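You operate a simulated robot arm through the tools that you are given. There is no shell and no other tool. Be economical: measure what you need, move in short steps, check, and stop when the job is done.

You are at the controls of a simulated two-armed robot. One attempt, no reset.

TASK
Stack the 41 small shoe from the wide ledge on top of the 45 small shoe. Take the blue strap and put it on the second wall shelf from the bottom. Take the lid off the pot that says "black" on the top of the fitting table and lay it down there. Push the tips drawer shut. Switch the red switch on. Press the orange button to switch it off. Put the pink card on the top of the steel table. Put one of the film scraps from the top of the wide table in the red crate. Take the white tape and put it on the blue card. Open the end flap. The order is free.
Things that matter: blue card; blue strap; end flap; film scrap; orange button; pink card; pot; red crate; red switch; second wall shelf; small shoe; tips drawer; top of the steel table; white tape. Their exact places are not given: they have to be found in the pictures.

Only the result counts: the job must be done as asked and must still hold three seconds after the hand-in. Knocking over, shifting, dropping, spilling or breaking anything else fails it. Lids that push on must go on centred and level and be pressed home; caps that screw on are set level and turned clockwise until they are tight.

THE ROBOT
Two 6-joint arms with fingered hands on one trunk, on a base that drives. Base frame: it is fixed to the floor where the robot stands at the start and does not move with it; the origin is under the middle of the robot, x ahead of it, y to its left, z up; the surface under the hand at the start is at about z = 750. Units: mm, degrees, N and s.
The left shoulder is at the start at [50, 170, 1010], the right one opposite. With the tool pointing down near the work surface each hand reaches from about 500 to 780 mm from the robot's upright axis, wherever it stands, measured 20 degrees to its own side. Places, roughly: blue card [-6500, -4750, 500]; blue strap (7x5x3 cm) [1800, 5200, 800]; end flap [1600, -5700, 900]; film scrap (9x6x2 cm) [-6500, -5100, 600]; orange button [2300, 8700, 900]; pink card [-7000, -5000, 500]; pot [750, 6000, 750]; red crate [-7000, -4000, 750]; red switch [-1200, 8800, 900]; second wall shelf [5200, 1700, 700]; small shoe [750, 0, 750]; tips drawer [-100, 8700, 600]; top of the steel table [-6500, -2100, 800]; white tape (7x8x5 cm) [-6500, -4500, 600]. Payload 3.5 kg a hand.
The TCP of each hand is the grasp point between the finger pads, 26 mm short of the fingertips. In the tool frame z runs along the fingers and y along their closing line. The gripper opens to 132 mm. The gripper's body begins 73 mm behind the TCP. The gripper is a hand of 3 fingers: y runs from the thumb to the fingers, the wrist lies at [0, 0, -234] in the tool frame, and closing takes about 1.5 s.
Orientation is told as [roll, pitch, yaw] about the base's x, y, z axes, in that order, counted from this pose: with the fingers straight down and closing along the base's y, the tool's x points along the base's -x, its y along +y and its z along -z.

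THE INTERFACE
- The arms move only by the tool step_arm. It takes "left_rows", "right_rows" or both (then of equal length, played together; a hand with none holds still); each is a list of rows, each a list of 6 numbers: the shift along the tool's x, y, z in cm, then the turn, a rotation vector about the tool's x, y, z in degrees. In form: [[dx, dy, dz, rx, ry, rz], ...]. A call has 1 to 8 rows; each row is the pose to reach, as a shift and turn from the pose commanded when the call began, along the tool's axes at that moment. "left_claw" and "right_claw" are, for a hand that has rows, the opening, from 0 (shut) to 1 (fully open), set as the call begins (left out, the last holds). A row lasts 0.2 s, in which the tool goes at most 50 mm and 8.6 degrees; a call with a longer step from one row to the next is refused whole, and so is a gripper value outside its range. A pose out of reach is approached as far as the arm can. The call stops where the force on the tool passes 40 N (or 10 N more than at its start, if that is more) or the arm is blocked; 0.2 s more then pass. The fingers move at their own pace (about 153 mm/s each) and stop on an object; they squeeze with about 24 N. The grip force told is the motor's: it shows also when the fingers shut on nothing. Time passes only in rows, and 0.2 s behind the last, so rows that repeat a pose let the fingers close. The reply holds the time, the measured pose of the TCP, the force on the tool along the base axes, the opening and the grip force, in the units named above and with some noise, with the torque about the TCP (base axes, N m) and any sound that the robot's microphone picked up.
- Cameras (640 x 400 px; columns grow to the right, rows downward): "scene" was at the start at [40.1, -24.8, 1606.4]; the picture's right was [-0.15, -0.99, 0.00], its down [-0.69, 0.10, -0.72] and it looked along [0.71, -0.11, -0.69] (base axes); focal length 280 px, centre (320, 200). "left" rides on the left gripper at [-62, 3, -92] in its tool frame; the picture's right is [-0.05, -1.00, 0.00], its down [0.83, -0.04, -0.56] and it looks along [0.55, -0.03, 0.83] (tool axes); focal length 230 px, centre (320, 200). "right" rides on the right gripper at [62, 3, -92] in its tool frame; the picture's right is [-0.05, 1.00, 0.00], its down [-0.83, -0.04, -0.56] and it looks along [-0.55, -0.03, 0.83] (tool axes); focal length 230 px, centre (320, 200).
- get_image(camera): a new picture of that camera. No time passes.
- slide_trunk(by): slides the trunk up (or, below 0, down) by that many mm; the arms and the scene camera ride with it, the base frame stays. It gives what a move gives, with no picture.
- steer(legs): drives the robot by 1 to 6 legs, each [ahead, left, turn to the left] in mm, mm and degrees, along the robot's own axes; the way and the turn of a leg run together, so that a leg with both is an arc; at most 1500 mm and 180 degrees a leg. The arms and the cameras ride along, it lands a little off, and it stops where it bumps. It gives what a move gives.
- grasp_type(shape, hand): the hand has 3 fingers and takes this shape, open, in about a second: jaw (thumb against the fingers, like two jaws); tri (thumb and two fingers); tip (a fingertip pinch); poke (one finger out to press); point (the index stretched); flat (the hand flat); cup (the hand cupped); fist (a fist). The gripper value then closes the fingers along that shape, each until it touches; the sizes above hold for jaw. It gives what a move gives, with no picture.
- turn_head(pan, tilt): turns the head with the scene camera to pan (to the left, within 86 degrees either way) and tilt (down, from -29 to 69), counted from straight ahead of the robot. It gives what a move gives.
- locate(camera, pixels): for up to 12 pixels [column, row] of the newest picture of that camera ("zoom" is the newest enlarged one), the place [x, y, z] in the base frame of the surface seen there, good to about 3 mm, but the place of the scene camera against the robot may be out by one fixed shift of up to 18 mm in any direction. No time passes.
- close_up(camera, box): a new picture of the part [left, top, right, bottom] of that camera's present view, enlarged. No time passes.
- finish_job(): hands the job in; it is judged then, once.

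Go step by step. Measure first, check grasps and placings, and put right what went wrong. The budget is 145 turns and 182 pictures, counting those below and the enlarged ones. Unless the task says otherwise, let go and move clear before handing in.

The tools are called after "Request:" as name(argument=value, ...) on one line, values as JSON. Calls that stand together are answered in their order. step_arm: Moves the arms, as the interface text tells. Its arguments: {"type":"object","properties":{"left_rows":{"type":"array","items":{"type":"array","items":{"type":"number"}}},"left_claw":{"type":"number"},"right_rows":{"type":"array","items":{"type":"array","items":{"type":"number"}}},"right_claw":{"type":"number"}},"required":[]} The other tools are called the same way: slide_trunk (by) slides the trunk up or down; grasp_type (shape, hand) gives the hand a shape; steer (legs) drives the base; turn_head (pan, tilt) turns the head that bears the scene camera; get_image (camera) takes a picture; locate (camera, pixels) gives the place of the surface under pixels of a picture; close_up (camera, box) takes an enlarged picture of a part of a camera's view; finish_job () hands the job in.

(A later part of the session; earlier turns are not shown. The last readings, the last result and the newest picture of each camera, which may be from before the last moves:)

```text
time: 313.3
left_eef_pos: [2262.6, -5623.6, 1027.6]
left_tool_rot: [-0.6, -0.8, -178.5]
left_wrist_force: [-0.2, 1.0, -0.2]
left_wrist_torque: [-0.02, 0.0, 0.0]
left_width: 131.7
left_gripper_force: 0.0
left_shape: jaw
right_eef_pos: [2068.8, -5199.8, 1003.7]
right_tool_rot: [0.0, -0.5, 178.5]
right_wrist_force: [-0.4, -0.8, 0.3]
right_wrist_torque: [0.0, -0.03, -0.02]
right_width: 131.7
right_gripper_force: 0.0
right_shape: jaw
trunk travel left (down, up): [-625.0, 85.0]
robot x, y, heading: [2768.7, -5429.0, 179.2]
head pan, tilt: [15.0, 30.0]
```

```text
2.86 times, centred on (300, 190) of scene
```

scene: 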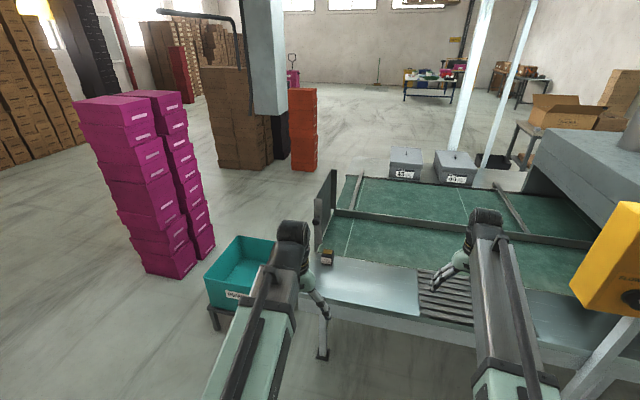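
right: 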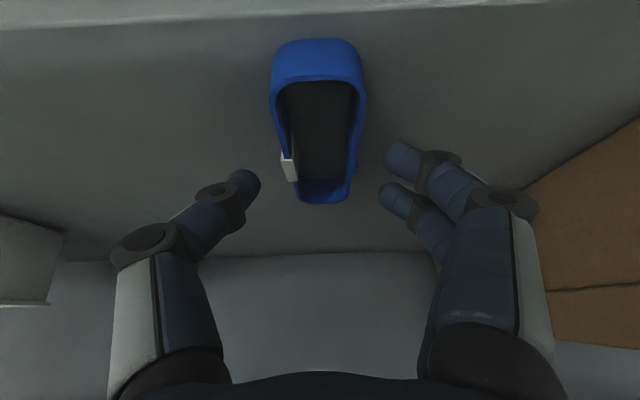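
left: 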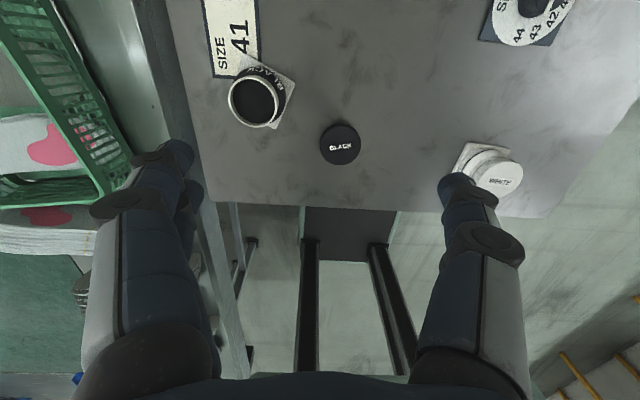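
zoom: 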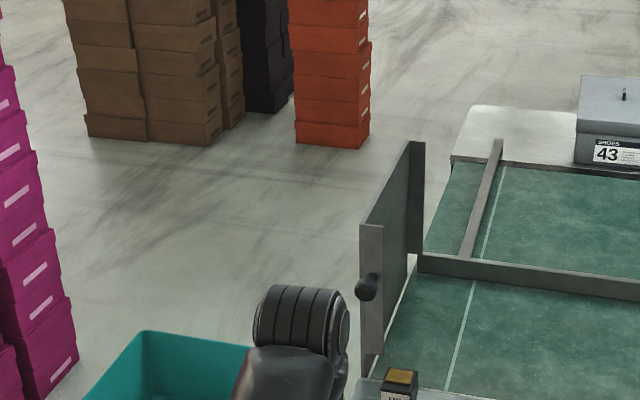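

Request:
locate(camera="zoom", pixels=[[366, 288], [375, 260], [375, 310], [365, 235], [380, 230], [415, 200], [418, 150], [405, 380], [390, 200], [370, 350]])

Request:
close_up(camera="scene", box=[295, 160, 365, 270])

```text
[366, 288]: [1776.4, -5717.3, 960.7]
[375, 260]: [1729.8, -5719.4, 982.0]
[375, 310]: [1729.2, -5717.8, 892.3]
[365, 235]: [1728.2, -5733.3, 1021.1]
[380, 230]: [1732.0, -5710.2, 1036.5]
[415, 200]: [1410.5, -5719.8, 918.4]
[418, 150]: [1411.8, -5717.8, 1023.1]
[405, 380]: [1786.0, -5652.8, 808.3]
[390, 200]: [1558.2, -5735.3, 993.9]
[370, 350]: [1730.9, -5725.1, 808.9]
```

```text
3.64 times, centred on (330, 215) of scene
```

zoom: 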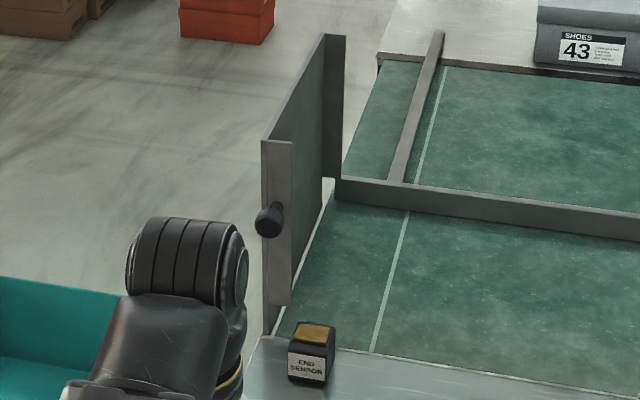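

Request:
locate(camera="scene", pixels=[[205, 278], [238, 236], [272, 250], [225, 308], [218, 328], [323, 355], [330, 285], [420, 300]])

Request:
get_image(camera="left")

```text
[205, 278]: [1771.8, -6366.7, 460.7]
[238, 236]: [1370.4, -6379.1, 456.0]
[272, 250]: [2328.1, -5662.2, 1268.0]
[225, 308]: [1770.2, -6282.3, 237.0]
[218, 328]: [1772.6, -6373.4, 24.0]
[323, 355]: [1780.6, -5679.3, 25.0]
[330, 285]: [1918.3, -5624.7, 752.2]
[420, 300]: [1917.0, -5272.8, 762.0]
```

```text
71 pictures are left
```

left: 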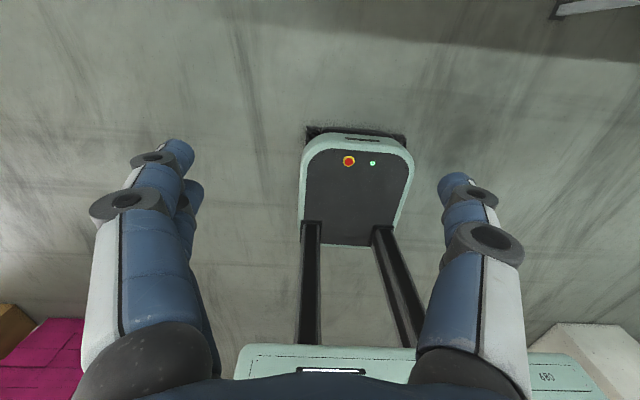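

The REWORK bin stands below the line's end outside the flap. I drive 380 mm ahead so the left hand can reach the knob at (1776, -5717, 960).

Request:
steer(legs=[[380, 0, 0]])

Request:
step_arm(left_rows=[[0, 0, 0, 0, 0, 0], [0, 0, 0, 0, 0, 0], [0, 0, 0, 0, 0, 0], [0, 0, 0, 0, 0, 0]], left_claw=0)

Request:
get_image(camera="left")

Request:
get_image(camera="scene")

```text
time: 315.6
left_eef_pos: [1890.1, -5629.0, 1025.7]
left_tool_rot: [-0.5, -0.6, -177.8]
left_wrist_force: [0.8, 0.2, -0.3]
left_wrist_torque: [0.01, -0.01, 0.0]
left_width: 132.1
left_gripper_force: 0.1
left_shape: jaw
right_eef_pos: [1691.0, -5205.2, 1003.9]
right_tool_rot: [0.0, -0.5, 179.1]
right_wrist_force: [-0.1, 0.3, -0.7]
right_wrist_torque: [0.02, -0.05, 0.0]
right_width: 131.9
right_gripper_force: 0.0
right_shape: jaw
trunk travel left (down, up): [-625.0, 85.0]
robot x, y, heading: [2396.6, -5430.1, 179.8]
head pan, tilt: [15.0, 30.0]
```

```text
time: 316.6
left_eef_pos: [1891.1, -5627.1, 1026.4]
left_tool_rot: [-0.7, -0.8, -177.8]
left_wrist_force: [0.5, -0.4, -0.6]
left_wrist_torque: [-0.01, 0.01, -0.01]
left_width: 0.0
left_gripper_force: 23.7
left_shape: jaw
right_eef_pos: [1691.0, -5204.9, 1002.6]
right_tool_rot: [0.0, -0.4, 179.0]
right_wrist_force: [-0.3, 0.0, -1.1]
right_wrist_torque: [0.0, 0.0, 0.01]
right_width: 131.8
right_gripper_force: 0.1
right_shape: jaw
trunk travel left (down, up): [-625.0, 85.0]
robot x, y, heading: [2397.4, -5428.6, 179.9]
head pan, tilt: [15.0, 30.0]
```

```text
70 pictures are left
```

left: 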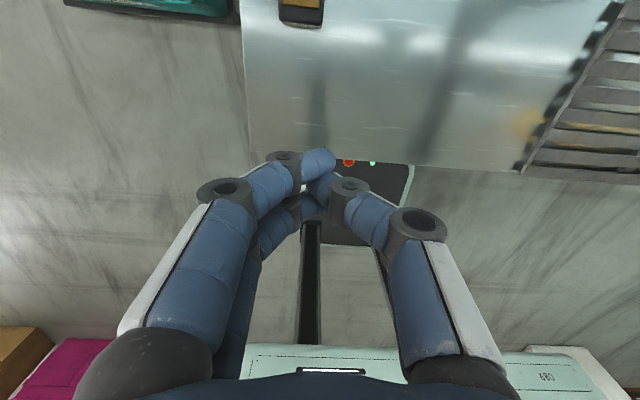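

```text
69 pictures are left
```

scene: 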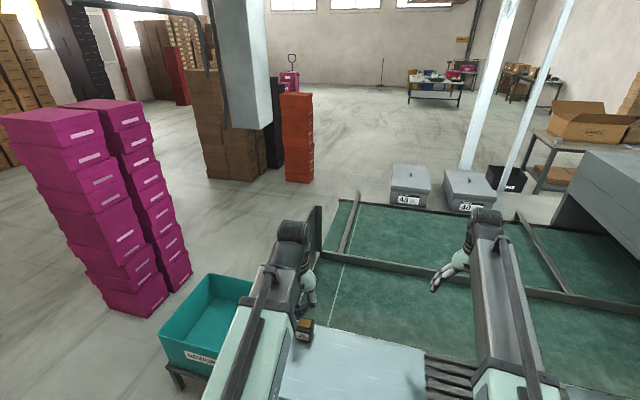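

I bring the closed left fingers to the +y side of the knob stem at (1756, -5650, 972), to push it outward.

Request:
step_arm(left_rows=[[-3.5, 0.5, 1.3, 0, 0, 0], [-7, 1, 2.6, 0, 0, 0], [-10.5, 1.4, 4, 0, 0, 0], [-13.5, 1.8, 5.2, 0, 0, 0]])

Request:
get_image(camera="left")

Request:
close_up(camera="scene", box=[250, 190, 370, 330])

```text
time: 317.6
left_eef_pos: [1755.7, -5649.6, 975.0]
left_tool_rot: [-0.5, -0.7, -177.8]
left_wrist_force: [0.1, 0.2, -0.3]
left_wrist_torque: [0.01, 0.0, -0.01]
left_width: 0.0
left_gripper_force: 24.2
left_shape: jaw
right_eef_pos: [1689.9, -5205.1, 1002.4]
right_tool_rot: [-0.1, -0.6, 179.0]
right_wrist_force: [-0.1, 0.2, 0.5]
right_wrist_torque: [-0.01, 0.02, 0.0]
right_width: 131.7
right_gripper_force: 0.0
right_shape: jaw
trunk travel left (down, up): [-625.0, 85.0]
robot x, y, heading: [2393.9, -5426.6, 179.8]
head pan, tilt: [15.0, 30.0]
```

```text
68 pictures are left
```

left: 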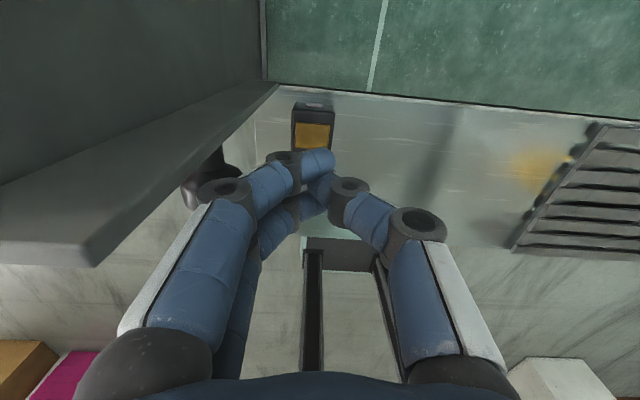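

```text
2.86 times, centred on (310, 260) of scene
```

zoom: 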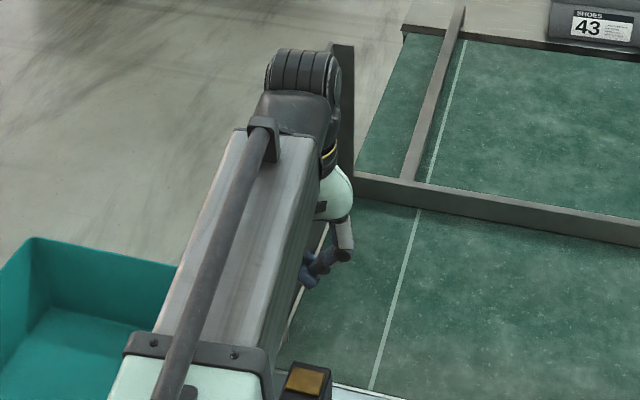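

Request:
locate(camera="left", pixels=[[195, 185], [215, 165], [235, 165], [80, 250], [150, 190], [100, 130], [250, 110], [265, 40]])

Request:
close_up(camera="left", box=[0, 60, 330, 270])

```text
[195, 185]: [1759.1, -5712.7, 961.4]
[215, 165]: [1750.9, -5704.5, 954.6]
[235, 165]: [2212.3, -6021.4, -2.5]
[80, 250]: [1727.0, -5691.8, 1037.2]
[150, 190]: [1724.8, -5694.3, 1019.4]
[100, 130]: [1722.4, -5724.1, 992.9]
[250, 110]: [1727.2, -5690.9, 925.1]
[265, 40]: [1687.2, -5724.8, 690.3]
```

```text
1.90 times, centred on (165, 165) of left
```

zoom: 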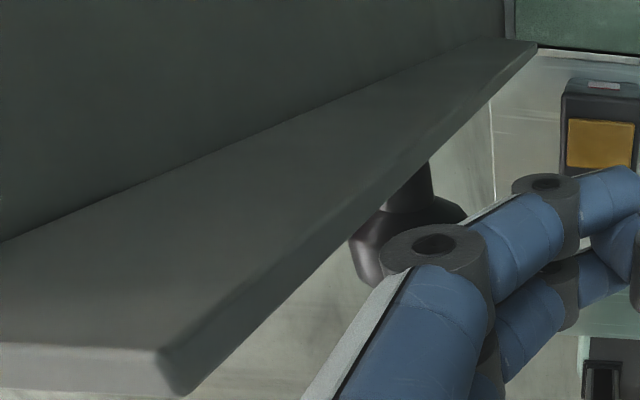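

The knob sits on the side cheek at (1760, -5710, 958). I push outward (-y) step by step and watch the force.

Request:
step_arm(left_rows=[[0, 1.5, 0, 0, 0, 0], [0, 3, 0, 0, 0, 0], [0, 4, 0, 0, 0, 0], [0, 5, 0, 0, 0, 0], [0, 6, 0, 0, 0, 0], [0, 7, 0, 0, 0, 0], [0, 8, 0, 0, 0, 0]])

Request:
get_image(camera="left")

Request:
close_up(camera="scene", box=[250, 190, 370, 330])

```text
time: 319.2
left_eef_pos: [1759.4, -5732.2, 973.1]
left_tool_rot: [-0.6, -0.7, -177.6]
left_wrist_force: [0.1, -0.2, 0.0]
left_wrist_torque: [-0.05, -0.01, 0.03]
left_width: 0.0
left_gripper_force: 24.8
left_shape: jaw
right_eef_pos: [1690.4, -5204.3, 1003.3]
right_tool_rot: [0.0, -0.6, 179.1]
right_wrist_force: [-0.1, -0.4, -0.2]
right_wrist_torque: [0.01, 0.01, -0.02]
right_width: 131.8
right_gripper_force: 0.1
right_shape: jaw
trunk travel left (down, up): [-625.0, 85.0]
robot x, y, heading: [2397.3, -5429.6, 180.1]
head pan, tilt: [15.0, 30.0]
```

```text
65 pictures are left
```

left: 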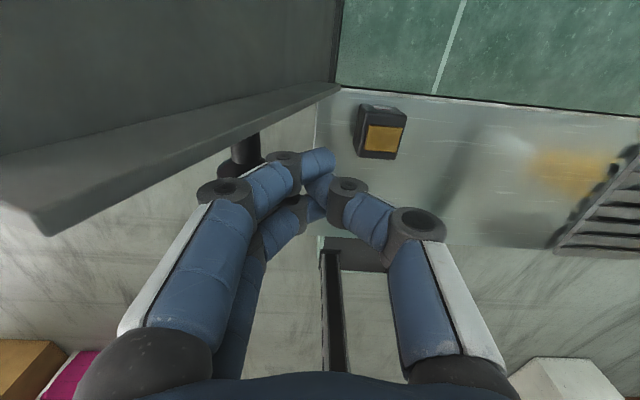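

```text
2.86 times, centred on (310, 260) of scene
```

zoom: 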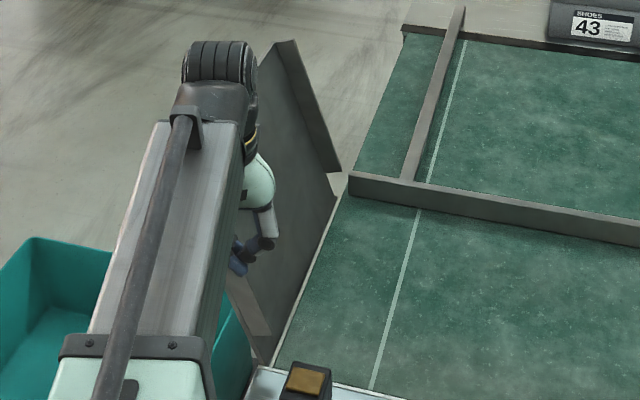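

The flap folds outward about its bottom edge and holds where it is left. I go on pushing outward and down along its arc.

Request:
step_arm(left_rows=[[0, 1, 0.8, 0, 0, 0], [0, 2, 1.6, 0, 0, 0], [0, 3, 2.4, 0, 0, 0], [0, 4, 3.3, 0, 0, 0], [0, 5, 4.2, 0, 0, 0], [0, 6, 5.2, 0, 0, 0], [0, 7, 6.4, 0, 0, 0]])

Request:
get_image(camera="left")

Request:
close_up(camera="scene", box=[220, 190, 370, 330])

```text
time: 320.8
left_eef_pos: [1761.0, -5798.2, 909.0]
left_tool_rot: [-0.5, -0.8, -177.8]
left_wrist_force: [-0.7, -0.5, 0.2]
left_wrist_torque: [0.0, 0.03, 0.0]
left_width: 0.1
left_gripper_force: 24.1
left_shape: jaw
right_eef_pos: [1690.3, -5205.3, 1003.1]
right_tool_rot: [0.0, -0.5, 179.1]
right_wrist_force: [-0.2, -0.4, -0.3]
right_wrist_torque: [0.01, 0.01, 0.05]
right_width: 132.2
right_gripper_force: 0.0
right_shape: jaw
trunk travel left (down, up): [-625.0, 85.0]
robot x, y, heading: [2396.0, -5428.1, 179.9]
head pan, tilt: [15.0, 30.0]
```

```text
63 pictures are left
```

left: 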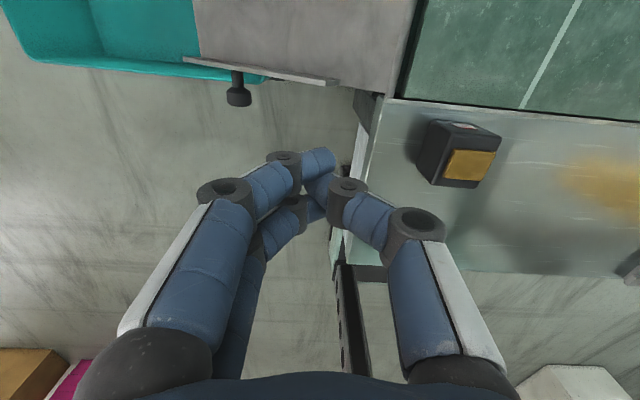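

```text
2.86 times, centred on (295, 260) of scene
```

zoom: 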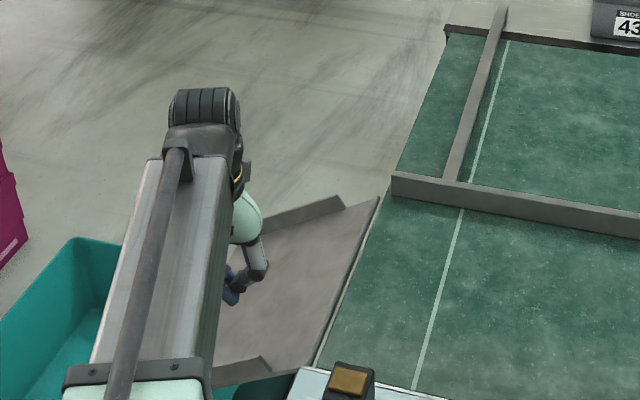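

The flap has swung fully down like a chute. I check its angle.

Request:
locate(camera="left", pixels=[[238, 95], [190, 65], [330, 82], [250, 40], [380, 50]])

Request:
step_arm(left_rows=[[0, 0, -4, 0, 0, 0], [0, -2, -8, 0, 0, 0], [0, -5, -12, 0, 0, 0]])

Request:
get_image(camera="scene")

```text
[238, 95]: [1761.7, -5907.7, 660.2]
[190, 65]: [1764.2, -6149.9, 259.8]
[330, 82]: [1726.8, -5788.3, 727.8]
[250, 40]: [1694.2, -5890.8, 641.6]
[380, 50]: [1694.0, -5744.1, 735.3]
```

```text
time: 321.6
left_eef_pos: [1760.0, -5749.8, 1032.5]
left_tool_rot: [-0.6, -0.7, -177.7]
left_wrist_force: [1.0, -0.4, 0.7]
left_wrist_torque: [0.0, 0.01, 0.05]
left_width: 0.1
left_gripper_force: 24.0
left_shape: jaw
right_eef_pos: [1690.9, -5204.3, 1003.5]
right_tool_rot: [0.0, -0.5, 179.1]
right_wrist_force: [-0.1, 0.3, 1.3]
right_wrist_torque: [-0.01, 0.0, 0.0]
right_width: 131.7
right_gripper_force: 0.1
right_shape: jaw
trunk travel left (down, up): [-625.0, 85.0]
robot x, y, heading: [2395.5, -5428.5, 179.7]
head pan, tilt: [15.0, 30.0]
```

```text
61 pictures are left
```

scene: 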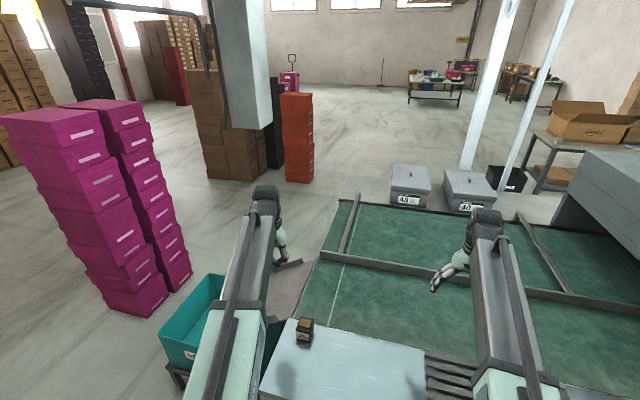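

The flap is open and rests at its stop. Next the tables at x≈-6500; I locate the obstacles for the way around the line's end.

Request:
turn_head(pan=30, tilt=18)

Request:
get_image(camera="scene")

```text
time: 322.4
left_eef_pos: [1759.9, -5749.6, 1032.1]
left_tool_rot: [-0.6, -0.8, -177.8]
left_wrist_force: [-0.1, -0.1, -1.2]
left_wrist_torque: [0.0, 0.02, -0.01]
left_width: 0.0
left_gripper_force: 24.0
left_shape: jaw
right_eef_pos: [1691.4, -5203.8, 1003.1]
right_tool_rot: [-0.1, -0.5, 179.1]
right_wrist_force: [0.6, 0.6, -0.4]
right_wrist_torque: [0.01, 0.04, -0.01]
right_width: 131.8
right_gripper_force: 0.0
right_shape: jaw
trunk travel left (down, up): [-625.0, 85.0]
robot x, y, heading: [2398.5, -5429.6, 179.6]
head pan, tilt: [30.0, 18.0]
```

```text
60 pictures are left
```

scene: 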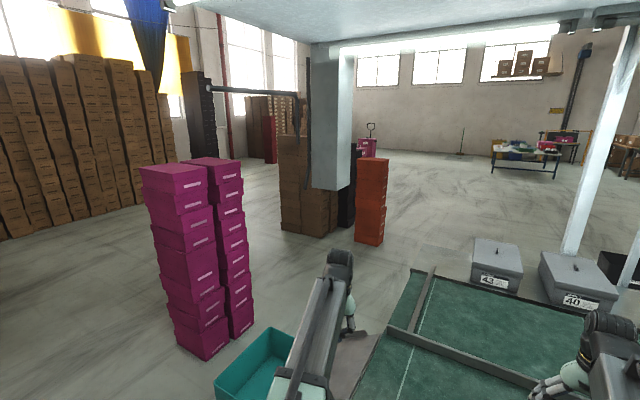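

Request:
locate(camera="scene", pixels=[[205, 357], [252, 320], [280, 222], [360, 240], [385, 230], [490, 165], [558, 170], [525, 148], [575, 280], [220, 385], [625, 155], [555, 130]])

Request:
close_up(camera="scene", box=[440, 90, 640, 200])

```text
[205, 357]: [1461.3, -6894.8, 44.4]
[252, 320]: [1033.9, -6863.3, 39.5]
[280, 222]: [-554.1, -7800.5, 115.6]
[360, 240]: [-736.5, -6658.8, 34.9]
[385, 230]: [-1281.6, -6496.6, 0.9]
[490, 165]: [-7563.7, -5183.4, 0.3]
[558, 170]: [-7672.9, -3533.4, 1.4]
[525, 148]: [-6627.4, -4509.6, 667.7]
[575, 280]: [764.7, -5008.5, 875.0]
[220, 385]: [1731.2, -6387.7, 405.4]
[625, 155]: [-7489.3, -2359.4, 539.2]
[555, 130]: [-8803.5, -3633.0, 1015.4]
```

```text
3.20 times, centred on (540, 145) of scene
```

zoom: 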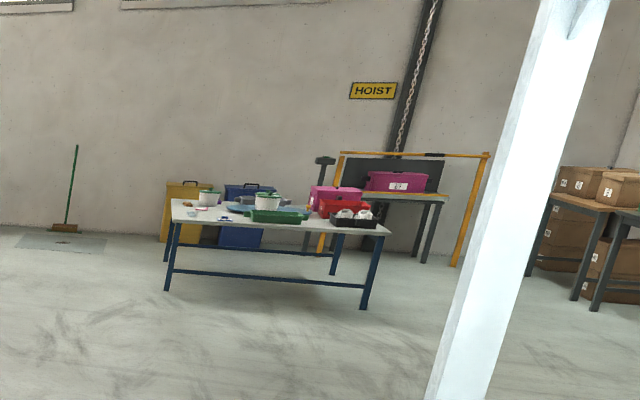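

The gap between bin (y -6387) and magenta stack (y -6863) is too narrow, so I go around the stack's south side at y≈-7730.

Request:
steer(legs=[[-320, 0, 0], [0, 1150, 0], [0, 1150, 0]])

Request:
turn_head(pan=0, tilt=18)

Request:
get_image(camera="scene")

```text
time: 335.6
left_eef_pos: [2131.8, -8090.2, 1032.4]
left_tool_rot: [-0.6, -0.8, -177.0]
left_wrist_force: [-0.1, 0.6, 0.1]
left_wrist_torque: [-0.02, 0.0, 0.0]
left_width: 0.0
left_gripper_force: 23.8
left_shape: jaw
right_eef_pos: [2052.5, -7545.8, 1003.2]
right_tool_rot: [0.1, -0.5, -179.9]
right_wrist_force: [0.2, 1.0, 0.5]
right_wrist_torque: [0.02, 0.03, -0.04]
right_width: 131.7
right_gripper_force: 0.2
right_shape: jaw
trunk travel left (down, up): [-625.0, 85.0]
robot x, y, heading: [2757.1, -7756.3, -179.1]
head pan, tilt: [30.0, 18.0]
```

```text
time: 336.6
left_eef_pos: [2131.0, -8088.2, 1031.9]
left_tool_rot: [-0.6, -0.8, -176.8]
left_wrist_force: [0.2, 0.1, -0.4]
left_wrist_torque: [-0.04, -0.03, 0.01]
left_width: 0.2
left_gripper_force: 24.2
left_shape: jaw
right_eef_pos: [2052.3, -7544.9, 1003.0]
right_tool_rot: [0.0, -0.4, -179.9]
right_wrist_force: [0.2, 0.2, -0.3]
right_wrist_torque: [-0.02, 0.01, 0.03]
right_width: 131.9
right_gripper_force: 0.0
right_shape: jaw
trunk travel left (down, up): [-625.0, 85.0]
robot x, y, heading: [2760.4, -7752.6, -179.2]
head pan, tilt: [0.0, 18.0]
```

```text
58 pictures are left
```

scene: 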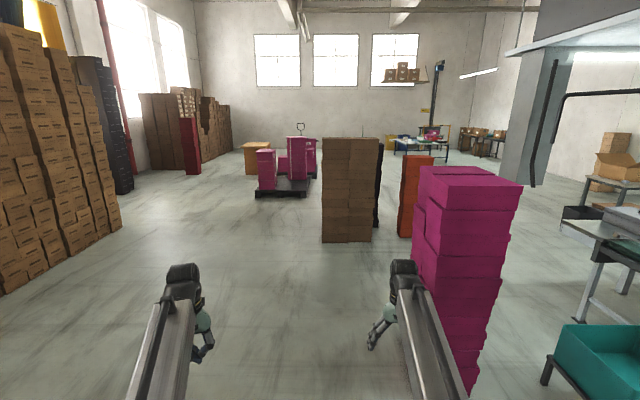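

Request:
locate(camera="scene", pixels=[[323, 243], [120, 228], [255, 195], [308, 195], [134, 190], [245, 172], [420, 300], [412, 150], [448, 152]])

```text
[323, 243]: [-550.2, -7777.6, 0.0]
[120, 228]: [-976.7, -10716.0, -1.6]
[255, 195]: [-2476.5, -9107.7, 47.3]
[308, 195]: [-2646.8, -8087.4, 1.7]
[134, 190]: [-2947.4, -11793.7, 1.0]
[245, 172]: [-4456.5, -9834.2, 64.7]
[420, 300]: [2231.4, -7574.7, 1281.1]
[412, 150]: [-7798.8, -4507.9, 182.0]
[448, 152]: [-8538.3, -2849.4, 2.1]
```

I take the known gap between the magenta and the brown stacks: ahead to x≈400, turn north, drive to y≈-6500, turn west.

Request:
steer(legs=[[1200, 0, -1], [1150, 0, 0], [0, 0, -90], [1250, 0, 0], [0, 0, 90], [1000, -520, 0]])

Request:
turn_head(pan=-10, tilt=15)

Request:
get_image(camera="scene")

```text
time: 355.3
left_eef_pos: [103.4, -6481.6, 1040.9]
left_tool_rot: [-0.7, -1.5, 91.4]
left_wrist_force: [0.0, 0.3, 0.6]
left_wrist_torque: [-0.01, 0.01, -0.03]
left_width: 0.2
left_gripper_force: 23.7
left_shape: jaw
right_eef_pos: [641.5, -6465.3, 1004.1]
right_tool_rot: [0.1, 0.0, 88.6]
right_wrist_force: [1.1, -0.2, 0.5]
right_wrist_torque: [0.01, -0.01, 0.04]
right_width: 131.9
right_gripper_force: 0.1
right_shape: jaw
trunk travel left (down, up): [-625.0, 85.0]
robot x, y, heading: [418.9, -7109.2, 89.1]
head pan, tilt: [0.0, 18.0]
stopped in leg 4: the robot was blocked; the commanded pose is now the measured one
```

```text
time: 356.1
left_eef_pos: [103.3, -6483.7, 1042.3]
left_tool_rot: [-0.6, -1.7, 91.4]
left_wrist_force: [0.2, 0.4, -0.3]
left_wrist_torque: [0.02, -0.02, 0.02]
left_width: 0.0
left_gripper_force: 23.6
left_shape: jaw
right_eef_pos: [641.7, -6467.2, 1003.8]
right_tool_rot: [-0.2, 0.0, 88.6]
right_wrist_force: [-0.2, -0.1, -0.6]
right_wrist_torque: [-0.02, -0.03, -0.01]
right_width: 131.9
right_gripper_force: 0.2
right_shape: jaw
trunk travel left (down, up): [-625.0, 85.0]
robot x, y, heading: [420.2, -7111.1, 89.2]
head pan, tilt: [-10.0, 15.0]
```

```text
57 pictures are left
```

scene: 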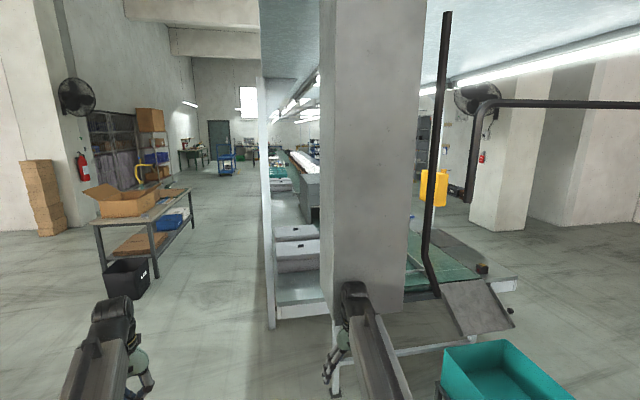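

The arm bumped the hanging duct column in the picture's middle. I locate it.

Request:
locate(camera="scene", pixels=[[330, 250], [375, 250], [410, 250], [340, 275], [270, 300], [445, 250], [105, 275], [160, 280], [268, 325], [190, 215]])

```text
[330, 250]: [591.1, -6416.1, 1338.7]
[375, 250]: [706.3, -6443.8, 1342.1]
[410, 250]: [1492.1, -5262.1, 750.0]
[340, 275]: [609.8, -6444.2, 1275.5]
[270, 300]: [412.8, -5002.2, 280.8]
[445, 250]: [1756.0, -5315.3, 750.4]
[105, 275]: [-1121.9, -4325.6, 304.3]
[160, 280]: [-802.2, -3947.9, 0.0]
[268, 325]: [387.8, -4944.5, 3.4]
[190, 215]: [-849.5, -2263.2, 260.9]
```

The duct spans x≥590, y≥-6444. I shift left to x≈50, go north to y≈-6000, turn west and drive on.

Request:
steer(legs=[[-120, 0, 0], [0, 370, 0.8], [1230, 0, 0], [0, 0, 90], [1400, 0, 0], [1400, 0, 0]])

Request:
get_image(camera="scene")

```text
time: 381.7
left_eef_pos: [-3319.5, -6267.7, 1031.6]
left_tool_rot: [-0.6, -0.8, -177.3]
left_wrist_force: [0.2, 0.7, -0.7]
left_wrist_torque: [0.02, 0.02, 0.02]
left_width: 0.0
left_gripper_force: 24.7
left_shape: jaw
right_eef_pos: [-3348.4, -5729.0, 990.2]
right_tool_rot: [0.1, 1.3, 179.9]
right_wrist_force: [-0.3, 0.2, 0.3]
right_wrist_torque: [-0.04, 0.02, 0.01]
right_width: 132.0
right_gripper_force: 0.2
right_shape: jaw
trunk travel left (down, up): [-625.0, 85.0]
robot x, y, heading: [-2682.4, -5941.9, -179.8]
head pan, tilt: [-10.0, 15.0]
```

```text
56 pictures are left
```

scene: 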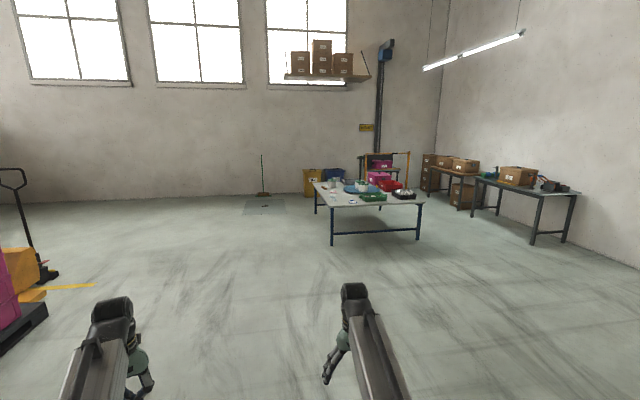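

The wide table lies ahead, with the steel tables at the right. I zoom and locate.

Request:
close_up(camera="scene", box=[300, 140, 440, 250])

Request:
locate(camera="scene", pixels=[[330, 207], [421, 203], [316, 187], [332, 243], [418, 238], [390, 184], [475, 185], [578, 195], [532, 242], [472, 215], [515, 178]])

```text
3.64 times, centred on (370, 195) of scene
```

zoom: 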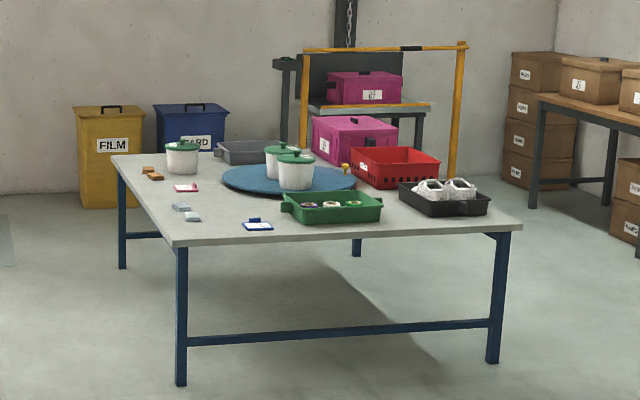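

```text
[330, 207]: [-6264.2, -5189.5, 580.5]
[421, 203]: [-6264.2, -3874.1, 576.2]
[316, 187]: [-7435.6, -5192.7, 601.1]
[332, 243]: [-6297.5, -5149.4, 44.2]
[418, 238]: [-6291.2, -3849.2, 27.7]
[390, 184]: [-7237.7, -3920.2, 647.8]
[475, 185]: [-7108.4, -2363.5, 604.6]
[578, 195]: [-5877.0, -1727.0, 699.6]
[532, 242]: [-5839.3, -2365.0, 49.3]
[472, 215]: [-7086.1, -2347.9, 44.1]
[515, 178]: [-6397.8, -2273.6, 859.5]
```

Wide table: x -6264…-7436, y -5190…-3874, top ≈595. The east side serves film scraps, blue card and tape; I drive to (-5880, -4850).

Request:
steer(legs=[[1350, -480, 0], [1350, -480, 0], [480, -130, 0]])

Request:
turn_head(pan=0, tilt=45)

Request:
get_image(camera="scene")

Request:
get_image(camera="right")

Request:
get_image(camera="left")

```text
time: 398.1
left_eef_pos: [-6497.6, -5140.7, 1030.8]
left_tool_rot: [-0.7, -0.7, -179.1]
left_wrist_force: [-0.8, -0.7, -0.9]
left_wrist_torque: [-0.02, -0.05, -0.01]
left_width: 0.0
left_gripper_force: 24.1
left_shape: jaw
right_eef_pos: [-6509.8, -4602.2, 988.7]
right_tool_rot: [0.2, 1.2, 178.1]
right_wrist_force: [-0.5, -0.7, -0.5]
right_wrist_torque: [-0.01, -0.03, 0.0]
right_width: 132.1
right_gripper_force: 0.0
right_shape: jaw
trunk travel left (down, up): [-625.0, 85.0]
robot x, y, heading: [-5847.5, -4831.0, 178.2]
head pan, tilt: [-10.0, 15.0]
```

```text
time: 399.0
left_eef_pos: [-6496.3, -5140.8, 1031.9]
left_tool_rot: [-0.6, -0.7, -179.2]
left_wrist_force: [0.0, 0.6, 0.8]
left_wrist_torque: [-0.02, 0.0, 0.04]
left_width: 0.1
left_gripper_force: 23.5
left_shape: jaw
right_eef_pos: [-6509.8, -4602.8, 990.2]
right_tool_rot: [0.1, 1.2, 178.1]
right_wrist_force: [-0.2, 0.5, -0.1]
right_wrist_torque: [-0.02, 0.0, -0.02]
right_width: 131.9
right_gripper_force: 0.0
right_shape: jaw
trunk travel left (down, up): [-625.0, 85.0]
robot x, y, heading: [-5850.2, -4831.3, 178.5]
head pan, tilt: [0.0, 45.0]
```

```text
54 pictures are left
```

scene: 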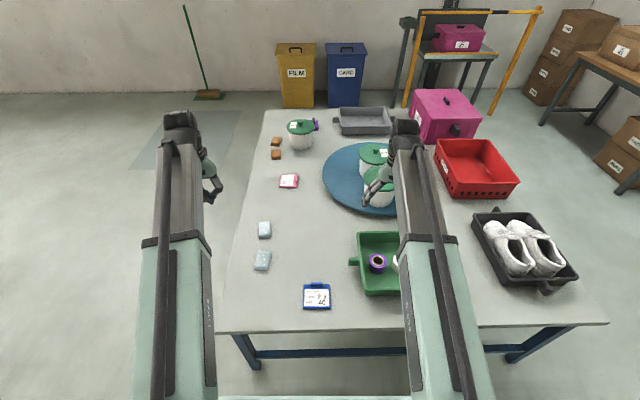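

```text
53 pictures are left
```

right: 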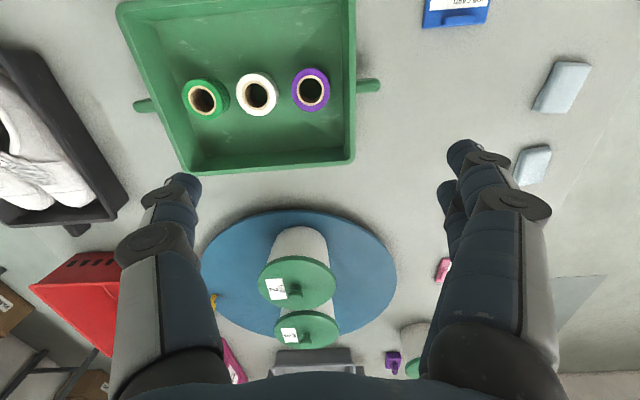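

```text
52 pictures are left
```

left: 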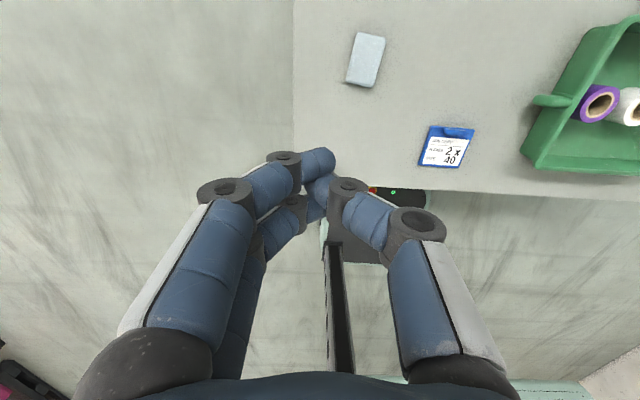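

I see the white tape at right (257,94) in the green tray, the blue card at left (447,146), film scraps at left (366,60) and right (530,165). I locate them.

Request:
locate(camera="right", pixels=[[257, 94], [244, 80], [270, 105], [257, 75], [238, 98], [277, 92], [205, 105], [311, 90], [290, 130], [355, 100], [270, 5], [190, 165]])

Request:
locate(camera="left", pixels=[[443, 148], [420, 165], [460, 166], [450, 130], [366, 60], [350, 82], [374, 86], [360, 35], [383, 38], [400, 120]])

Request:
locate(camera="scene", pixels=[[264, 229], [262, 260], [288, 181], [317, 296], [282, 175], [298, 188], [470, 170], [445, 175], [510, 185], [475, 145]])

```text
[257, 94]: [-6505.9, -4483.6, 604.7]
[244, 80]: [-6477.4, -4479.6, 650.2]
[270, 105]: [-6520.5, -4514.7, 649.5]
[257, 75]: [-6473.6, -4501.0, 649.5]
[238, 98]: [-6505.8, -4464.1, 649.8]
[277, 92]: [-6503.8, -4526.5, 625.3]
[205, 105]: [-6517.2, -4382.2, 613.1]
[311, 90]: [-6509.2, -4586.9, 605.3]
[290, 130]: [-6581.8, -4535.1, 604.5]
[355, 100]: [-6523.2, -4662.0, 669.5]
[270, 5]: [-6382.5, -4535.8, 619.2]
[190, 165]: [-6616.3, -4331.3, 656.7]
```

```text
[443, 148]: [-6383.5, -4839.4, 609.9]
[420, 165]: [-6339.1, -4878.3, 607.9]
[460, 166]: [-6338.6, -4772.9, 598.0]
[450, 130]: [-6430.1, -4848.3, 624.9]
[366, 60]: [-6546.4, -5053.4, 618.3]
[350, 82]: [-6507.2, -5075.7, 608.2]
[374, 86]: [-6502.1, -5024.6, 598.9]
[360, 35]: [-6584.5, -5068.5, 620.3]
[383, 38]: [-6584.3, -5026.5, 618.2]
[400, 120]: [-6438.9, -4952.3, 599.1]
```

```text
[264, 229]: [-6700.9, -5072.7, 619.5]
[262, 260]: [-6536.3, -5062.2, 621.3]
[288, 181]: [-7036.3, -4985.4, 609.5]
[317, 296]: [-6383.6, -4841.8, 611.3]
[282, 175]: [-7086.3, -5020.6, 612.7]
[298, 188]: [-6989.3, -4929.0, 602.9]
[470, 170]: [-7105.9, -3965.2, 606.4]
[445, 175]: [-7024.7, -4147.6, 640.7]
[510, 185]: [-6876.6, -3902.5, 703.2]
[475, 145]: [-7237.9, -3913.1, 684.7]
```

Tape: centre ≈(-6498, -4491), top z 650, neighbours on both y sides, so I grip it along x (hand yawed 90°). I lower the trunk and swing the right hand over it.

Request:
slide_trunk(by=-150)

Request:
step_arm(right_rows=[[0.1, -1.5, 0, 0, 0, 8.5], [0.2, -3, 0, 0, 0, 17], [0.3, -4.5, 0, 0, 0, 25.5], [0.4, -6, 0, 0, 0, 34], [0.5, -7.5, 0, 0, 0, 42.5], [0.6, -9, 0, 0, 0, 51], [0.7, -10.5, 0, 0, 0, 59.5], [0.8, -11.2, 0, 0, 0, 68]])

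Request:
step_arm(right_rows=[[0, 0, 2, 0, 0, 8], [0, 0, 5, 0, 0, 16], [0, 0, 7, 0, 0, 22]])

Request:
get_image(camera="right")

```text
time: 400.8
left_eef_pos: [-6496.0, -5141.7, 882.0]
left_tool_rot: [-0.6, -0.8, -179.1]
left_wrist_force: [-0.4, 0.9, 0.1]
left_wrist_torque: [0.03, 0.0, 0.01]
left_width: 0.0
left_gripper_force: 24.1
left_shape: jaw
right_eef_pos: [-6509.8, -4602.7, 840.8]
right_tool_rot: [0.1, 1.2, 178.2]
right_wrist_force: [-0.5, -0.6, 0.5]
right_wrist_torque: [-0.01, -0.02, 0.01]
right_width: 131.8
right_gripper_force: 0.1
right_shape: jaw
trunk travel left (down, up): [-475.0, 235.0]
robot x, y, heading: [-5856.0, -4833.7, 178.7]
head pan, tilt: [0.0, 45.0]
```

```text
time: 402.6
left_eef_pos: [-6495.0, -5140.8, 882.3]
left_tool_rot: [-0.6, -0.8, -179.1]
left_wrist_force: [-0.4, 0.2, -0.4]
left_wrist_torque: [0.02, 0.0, -0.01]
left_width: 0.0
left_gripper_force: 24.2
left_shape: jaw
right_eef_pos: [-6499.3, -4490.4, 839.9]
right_tool_rot: [-1.0, 0.7, 109.9]
right_wrist_force: [-0.9, 0.1, -0.2]
right_wrist_torque: [-0.01, 0.02, -0.02]
right_width: 131.9
right_gripper_force: 0.1
right_shape: jaw
trunk travel left (down, up): [-475.0, 235.0]
robot x, y, heading: [-5856.3, -4833.4, 178.4]
head pan, tilt: [0.0, 45.0]
```

```text
time: 403.4
left_eef_pos: [-6497.4, -5140.9, 882.1]
left_tool_rot: [-0.6, -0.8, -179.0]
left_wrist_force: [-0.1, 0.4, 0.1]
left_wrist_torque: [0.01, 0.01, 0.01]
left_width: 0.0
left_gripper_force: 23.6
left_shape: jaw
right_eef_pos: [-6497.7, -4489.6, 769.1]
right_tool_rot: [-1.2, 0.1, 87.9]
right_wrist_force: [-0.8, -0.2, 0.0]
right_wrist_torque: [0.0, -0.01, -0.01]
right_width: 131.7
right_gripper_force: 0.1
right_shape: jaw
trunk travel left (down, up): [-475.0, 235.0]
robot x, y, heading: [-5853.3, -4831.6, 178.6]
head pan, tilt: [0.0, 45.0]
```

```text
51 pictures are left
```

right: 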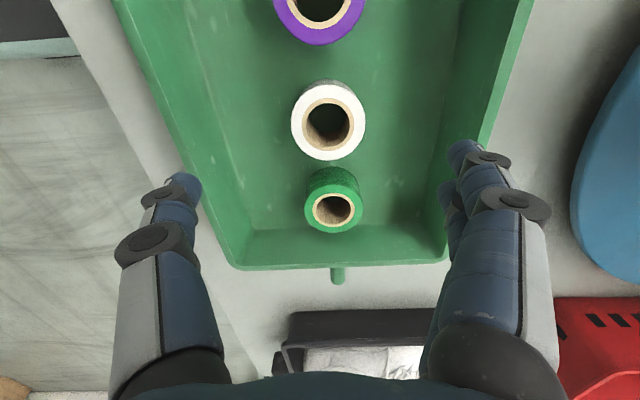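

The tape is at (328,122); small correction (+7 mm tool y, +5 mm tool x), then descend to z≈643 and grip.

Request:
step_arm(right_rows=[[0.5, 0.7, 4, 1, 0, 0], [0.5, 0.7, 8, 1, 0, 0], [0.5, 0.7, 12.6, 1, 0, 0]])

Request:
step_arm(right_rows=[[0, 0, 0, 0, 0, 0], [0, 0, 0, 0, 0, 0], [0, 0, 0, 0, 0, 0], [0, 0, 0, 0, 0, 0], [0, 0, 0, 0, 0, 0], [0, 0, 0, 0, 0, 0]], right_claw=0)

Request:
step_arm(right_rows=[[0, 0, -2, 0, 0, 0], [0, 0, -6, 0, 0, 0], [0, 0, -10, 0, 0, 0], [0, 0, -14, 0, 0, 0]])

Request:
get_image(camera="right")

```text
time: 404.2
left_eef_pos: [-6495.9, -5141.5, 882.1]
left_tool_rot: [-0.6, -0.7, -179.2]
left_wrist_force: [-1.1, 0.9, -0.5]
left_wrist_torque: [0.0, 0.0, -0.05]
left_width: 0.0
left_gripper_force: 24.1
left_shape: jaw
right_eef_pos: [-6504.6, -4495.5, 643.8]
right_tool_rot: [-2.2, 0.1, 88.1]
right_wrist_force: [0.5, 0.1, 0.0]
right_wrist_torque: [-0.02, 0.01, -0.04]
right_width: 131.8
right_gripper_force: 0.1
right_shape: jaw
trunk travel left (down, up): [-475.0, 235.0]
robot x, y, heading: [-5855.7, -4835.9, 178.4]
head pan, tilt: [0.0, 45.0]
```

```text
time: 405.6
left_eef_pos: [-6495.7, -5141.8, 882.8]
left_tool_rot: [-0.5, -0.8, -179.1]
left_wrist_force: [0.0, 0.1, 0.3]
left_wrist_torque: [0.01, 0.04, 0.0]
left_width: 0.1
left_gripper_force: 23.8
left_shape: jaw
right_eef_pos: [-6504.1, -4494.9, 643.5]
right_tool_rot: [-2.2, 0.1, 88.0]
right_wrist_force: [0.0, 0.1, 0.2]
right_wrist_torque: [0.03, -0.01, -0.04]
right_width: 59.9
right_gripper_force: 24.3
right_shape: jaw
trunk travel left (down, up): [-475.0, 235.0]
robot x, y, heading: [-5853.9, -4836.1, 178.6]
head pan, tilt: [0.0, 45.0]
```

```text
time: 406.6
left_eef_pos: [-6496.6, -5140.9, 881.2]
left_tool_rot: [-0.7, -0.8, -179.2]
left_wrist_force: [0.2, 0.9, -0.5]
left_wrist_torque: [0.01, 0.0, -0.01]
left_width: 0.0
left_gripper_force: 24.6
left_shape: jaw
right_eef_pos: [-6509.5, -4498.3, 785.1]
right_tool_rot: [-2.1, 0.1, 88.0]
right_wrist_force: [-0.8, 0.0, -0.6]
right_wrist_torque: [-0.02, 0.01, 0.02]
right_width: 60.1
right_gripper_force: 24.1
right_shape: jaw
trunk travel left (down, up): [-475.0, 235.0]
robot x, y, heading: [-5853.5, -4836.3, 178.4]
head pan, tilt: [0.0, 45.0]
```

```text
50 pictures are left
```

right: 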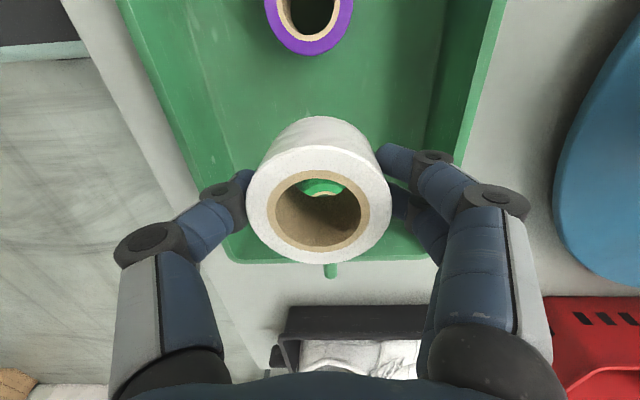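

The tape is held. I carry it over the blue card at about (-6380, -4826), levelling the hand.

Request:
step_arm(right_rows=[[4.1, -1.7, 0, 0, 0, 0], [8.2, -3.5, 0, -0.5, 0, 0], [12.3, -5.2, 0, -1, 0, 0], [16.3, -6.9, 0, -1.5, 0, 0], [20.4, -8.7, 0, -2, 0, 0], [24.5, -10.4, 0, -2, 0, 0], [28.5, -12.2, 0, -2, 0, 0], [32.4, -13.8, 0, -2, 0, 0]])

Request:
get_image(camera="right")

Request:
close_up(camera="scene", box=[230, 200, 430, 340])

```text
time: 408.4
left_eef_pos: [-6497.1, -5140.9, 882.2]
left_tool_rot: [-0.6, -0.7, -179.1]
left_wrist_force: [-0.4, -0.3, -0.5]
left_wrist_torque: [0.0, 0.03, -0.01]
left_width: 0.2
left_gripper_force: 24.2
left_shape: jaw
right_eef_pos: [-6380.1, -4824.5, 791.2]
right_tool_rot: [-0.2, 0.0, 88.0]
right_wrist_force: [-0.4, 0.4, -0.8]
right_wrist_torque: [0.0, 0.0, 0.0]
right_width: 59.9
right_gripper_force: 24.2
right_shape: jaw
trunk travel left (down, up): [-475.0, 235.0]
robot x, y, heading: [-5851.9, -4834.1, 178.4]
head pan, tilt: [0.0, 45.0]
```

```text
49 pictures are left
```

right: 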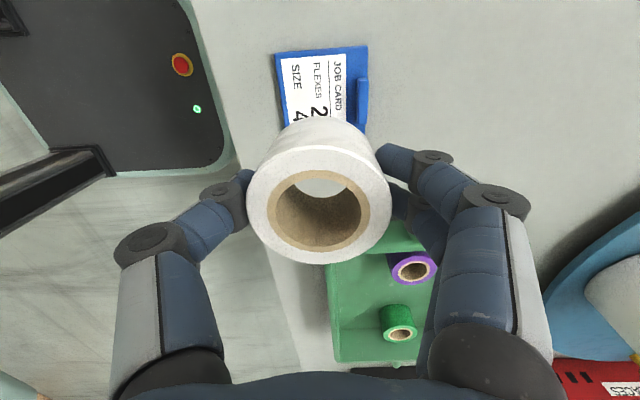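

```text
2.86 times, centred on (330, 270) of scene
```

zoom: 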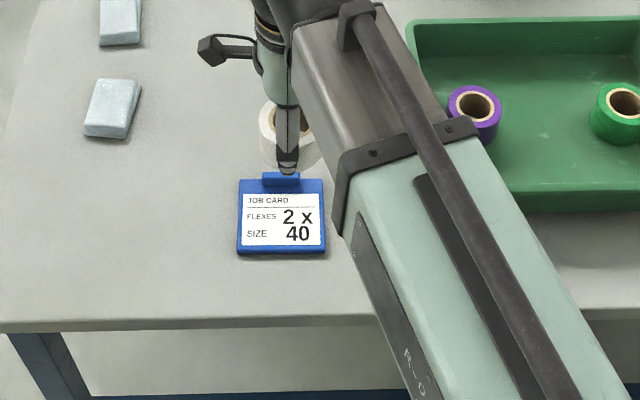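

Request:
locate(camera="right", pixels=[[276, 56], [366, 48], [315, 80], [290, 100], [362, 90], [350, 60], [284, 118]])

Request:
locate(camera="zoom", pixels=[[239, 250], [325, 252], [240, 182], [322, 182], [282, 180], [280, 225]])

```text
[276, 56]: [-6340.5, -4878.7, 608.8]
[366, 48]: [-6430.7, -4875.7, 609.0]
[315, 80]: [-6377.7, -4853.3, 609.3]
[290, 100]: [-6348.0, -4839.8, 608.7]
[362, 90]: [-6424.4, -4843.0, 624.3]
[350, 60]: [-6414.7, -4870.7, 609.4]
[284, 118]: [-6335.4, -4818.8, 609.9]
```

```text
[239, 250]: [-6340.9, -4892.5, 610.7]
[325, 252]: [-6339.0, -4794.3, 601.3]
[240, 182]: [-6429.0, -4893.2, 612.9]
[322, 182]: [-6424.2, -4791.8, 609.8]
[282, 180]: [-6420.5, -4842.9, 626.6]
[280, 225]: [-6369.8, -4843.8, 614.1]
```

Card: x -6340…-6431, y -4878…-4779, top z 609, clip at the far end (z 625). I set the tape at (-6370, -4829), just clear of the clip.

Request:
step_arm(right_rows=[[0.4, -1.0, 4, 0, 0, 0], [0.4, -1.0, 8, 0, 0, 0], [0.4, -1.0, 12, 0, 0, 0], [0.4, -1.0, 13.4, 0, 0, 0], [0.4, -1.0, 13.9, 0, 0, 0]])

Request:
get_image(camera="right")

Request:
close_up(camera="scene", box=[260, 240, 380, 330])

```text
time: 409.6
left_eef_pos: [-6496.2, -5142.0, 882.5]
left_tool_rot: [-0.5, -0.7, -179.2]
left_wrist_force: [0.0, -0.1, 0.1]
left_wrist_torque: [0.02, 0.0, -0.01]
left_width: 0.0
left_gripper_force: 24.2
left_shape: jaw
right_eef_pos: [-6370.3, -4830.2, 651.5]
right_tool_rot: [-0.2, 0.0, 88.1]
right_wrist_force: [-0.1, 0.0, -1.7]
right_wrist_torque: [-0.01, 0.01, -0.02]
right_width: 59.7
right_gripper_force: 23.4
right_shape: jaw
trunk travel left (down, up): [-475.0, 235.0]
robot x, y, heading: [-5854.0, -4834.2, 178.4]
head pan, tilt: [0.0, 45.0]
```

```text
47 pictures are left
```

right: 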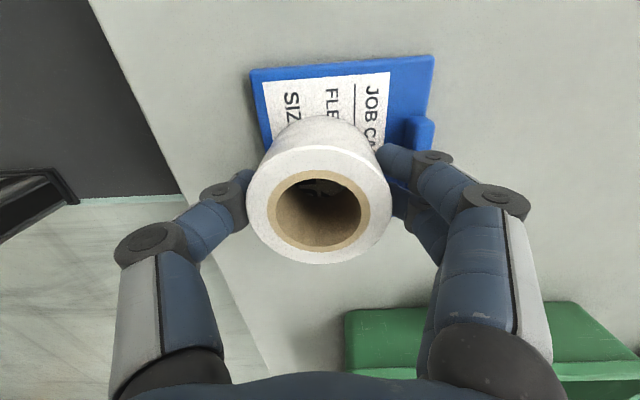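

```text
4.44 times, centred on (320, 285) of scene
```

zoom: 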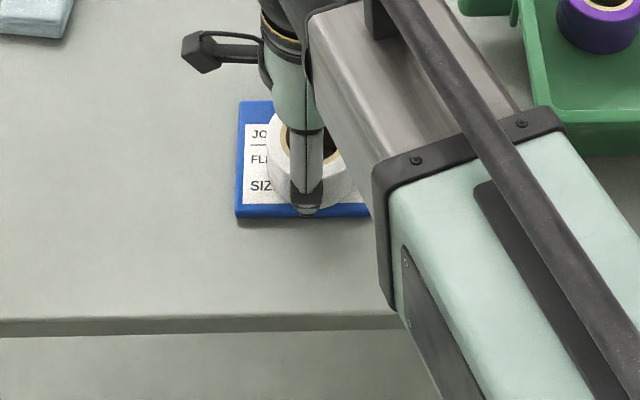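

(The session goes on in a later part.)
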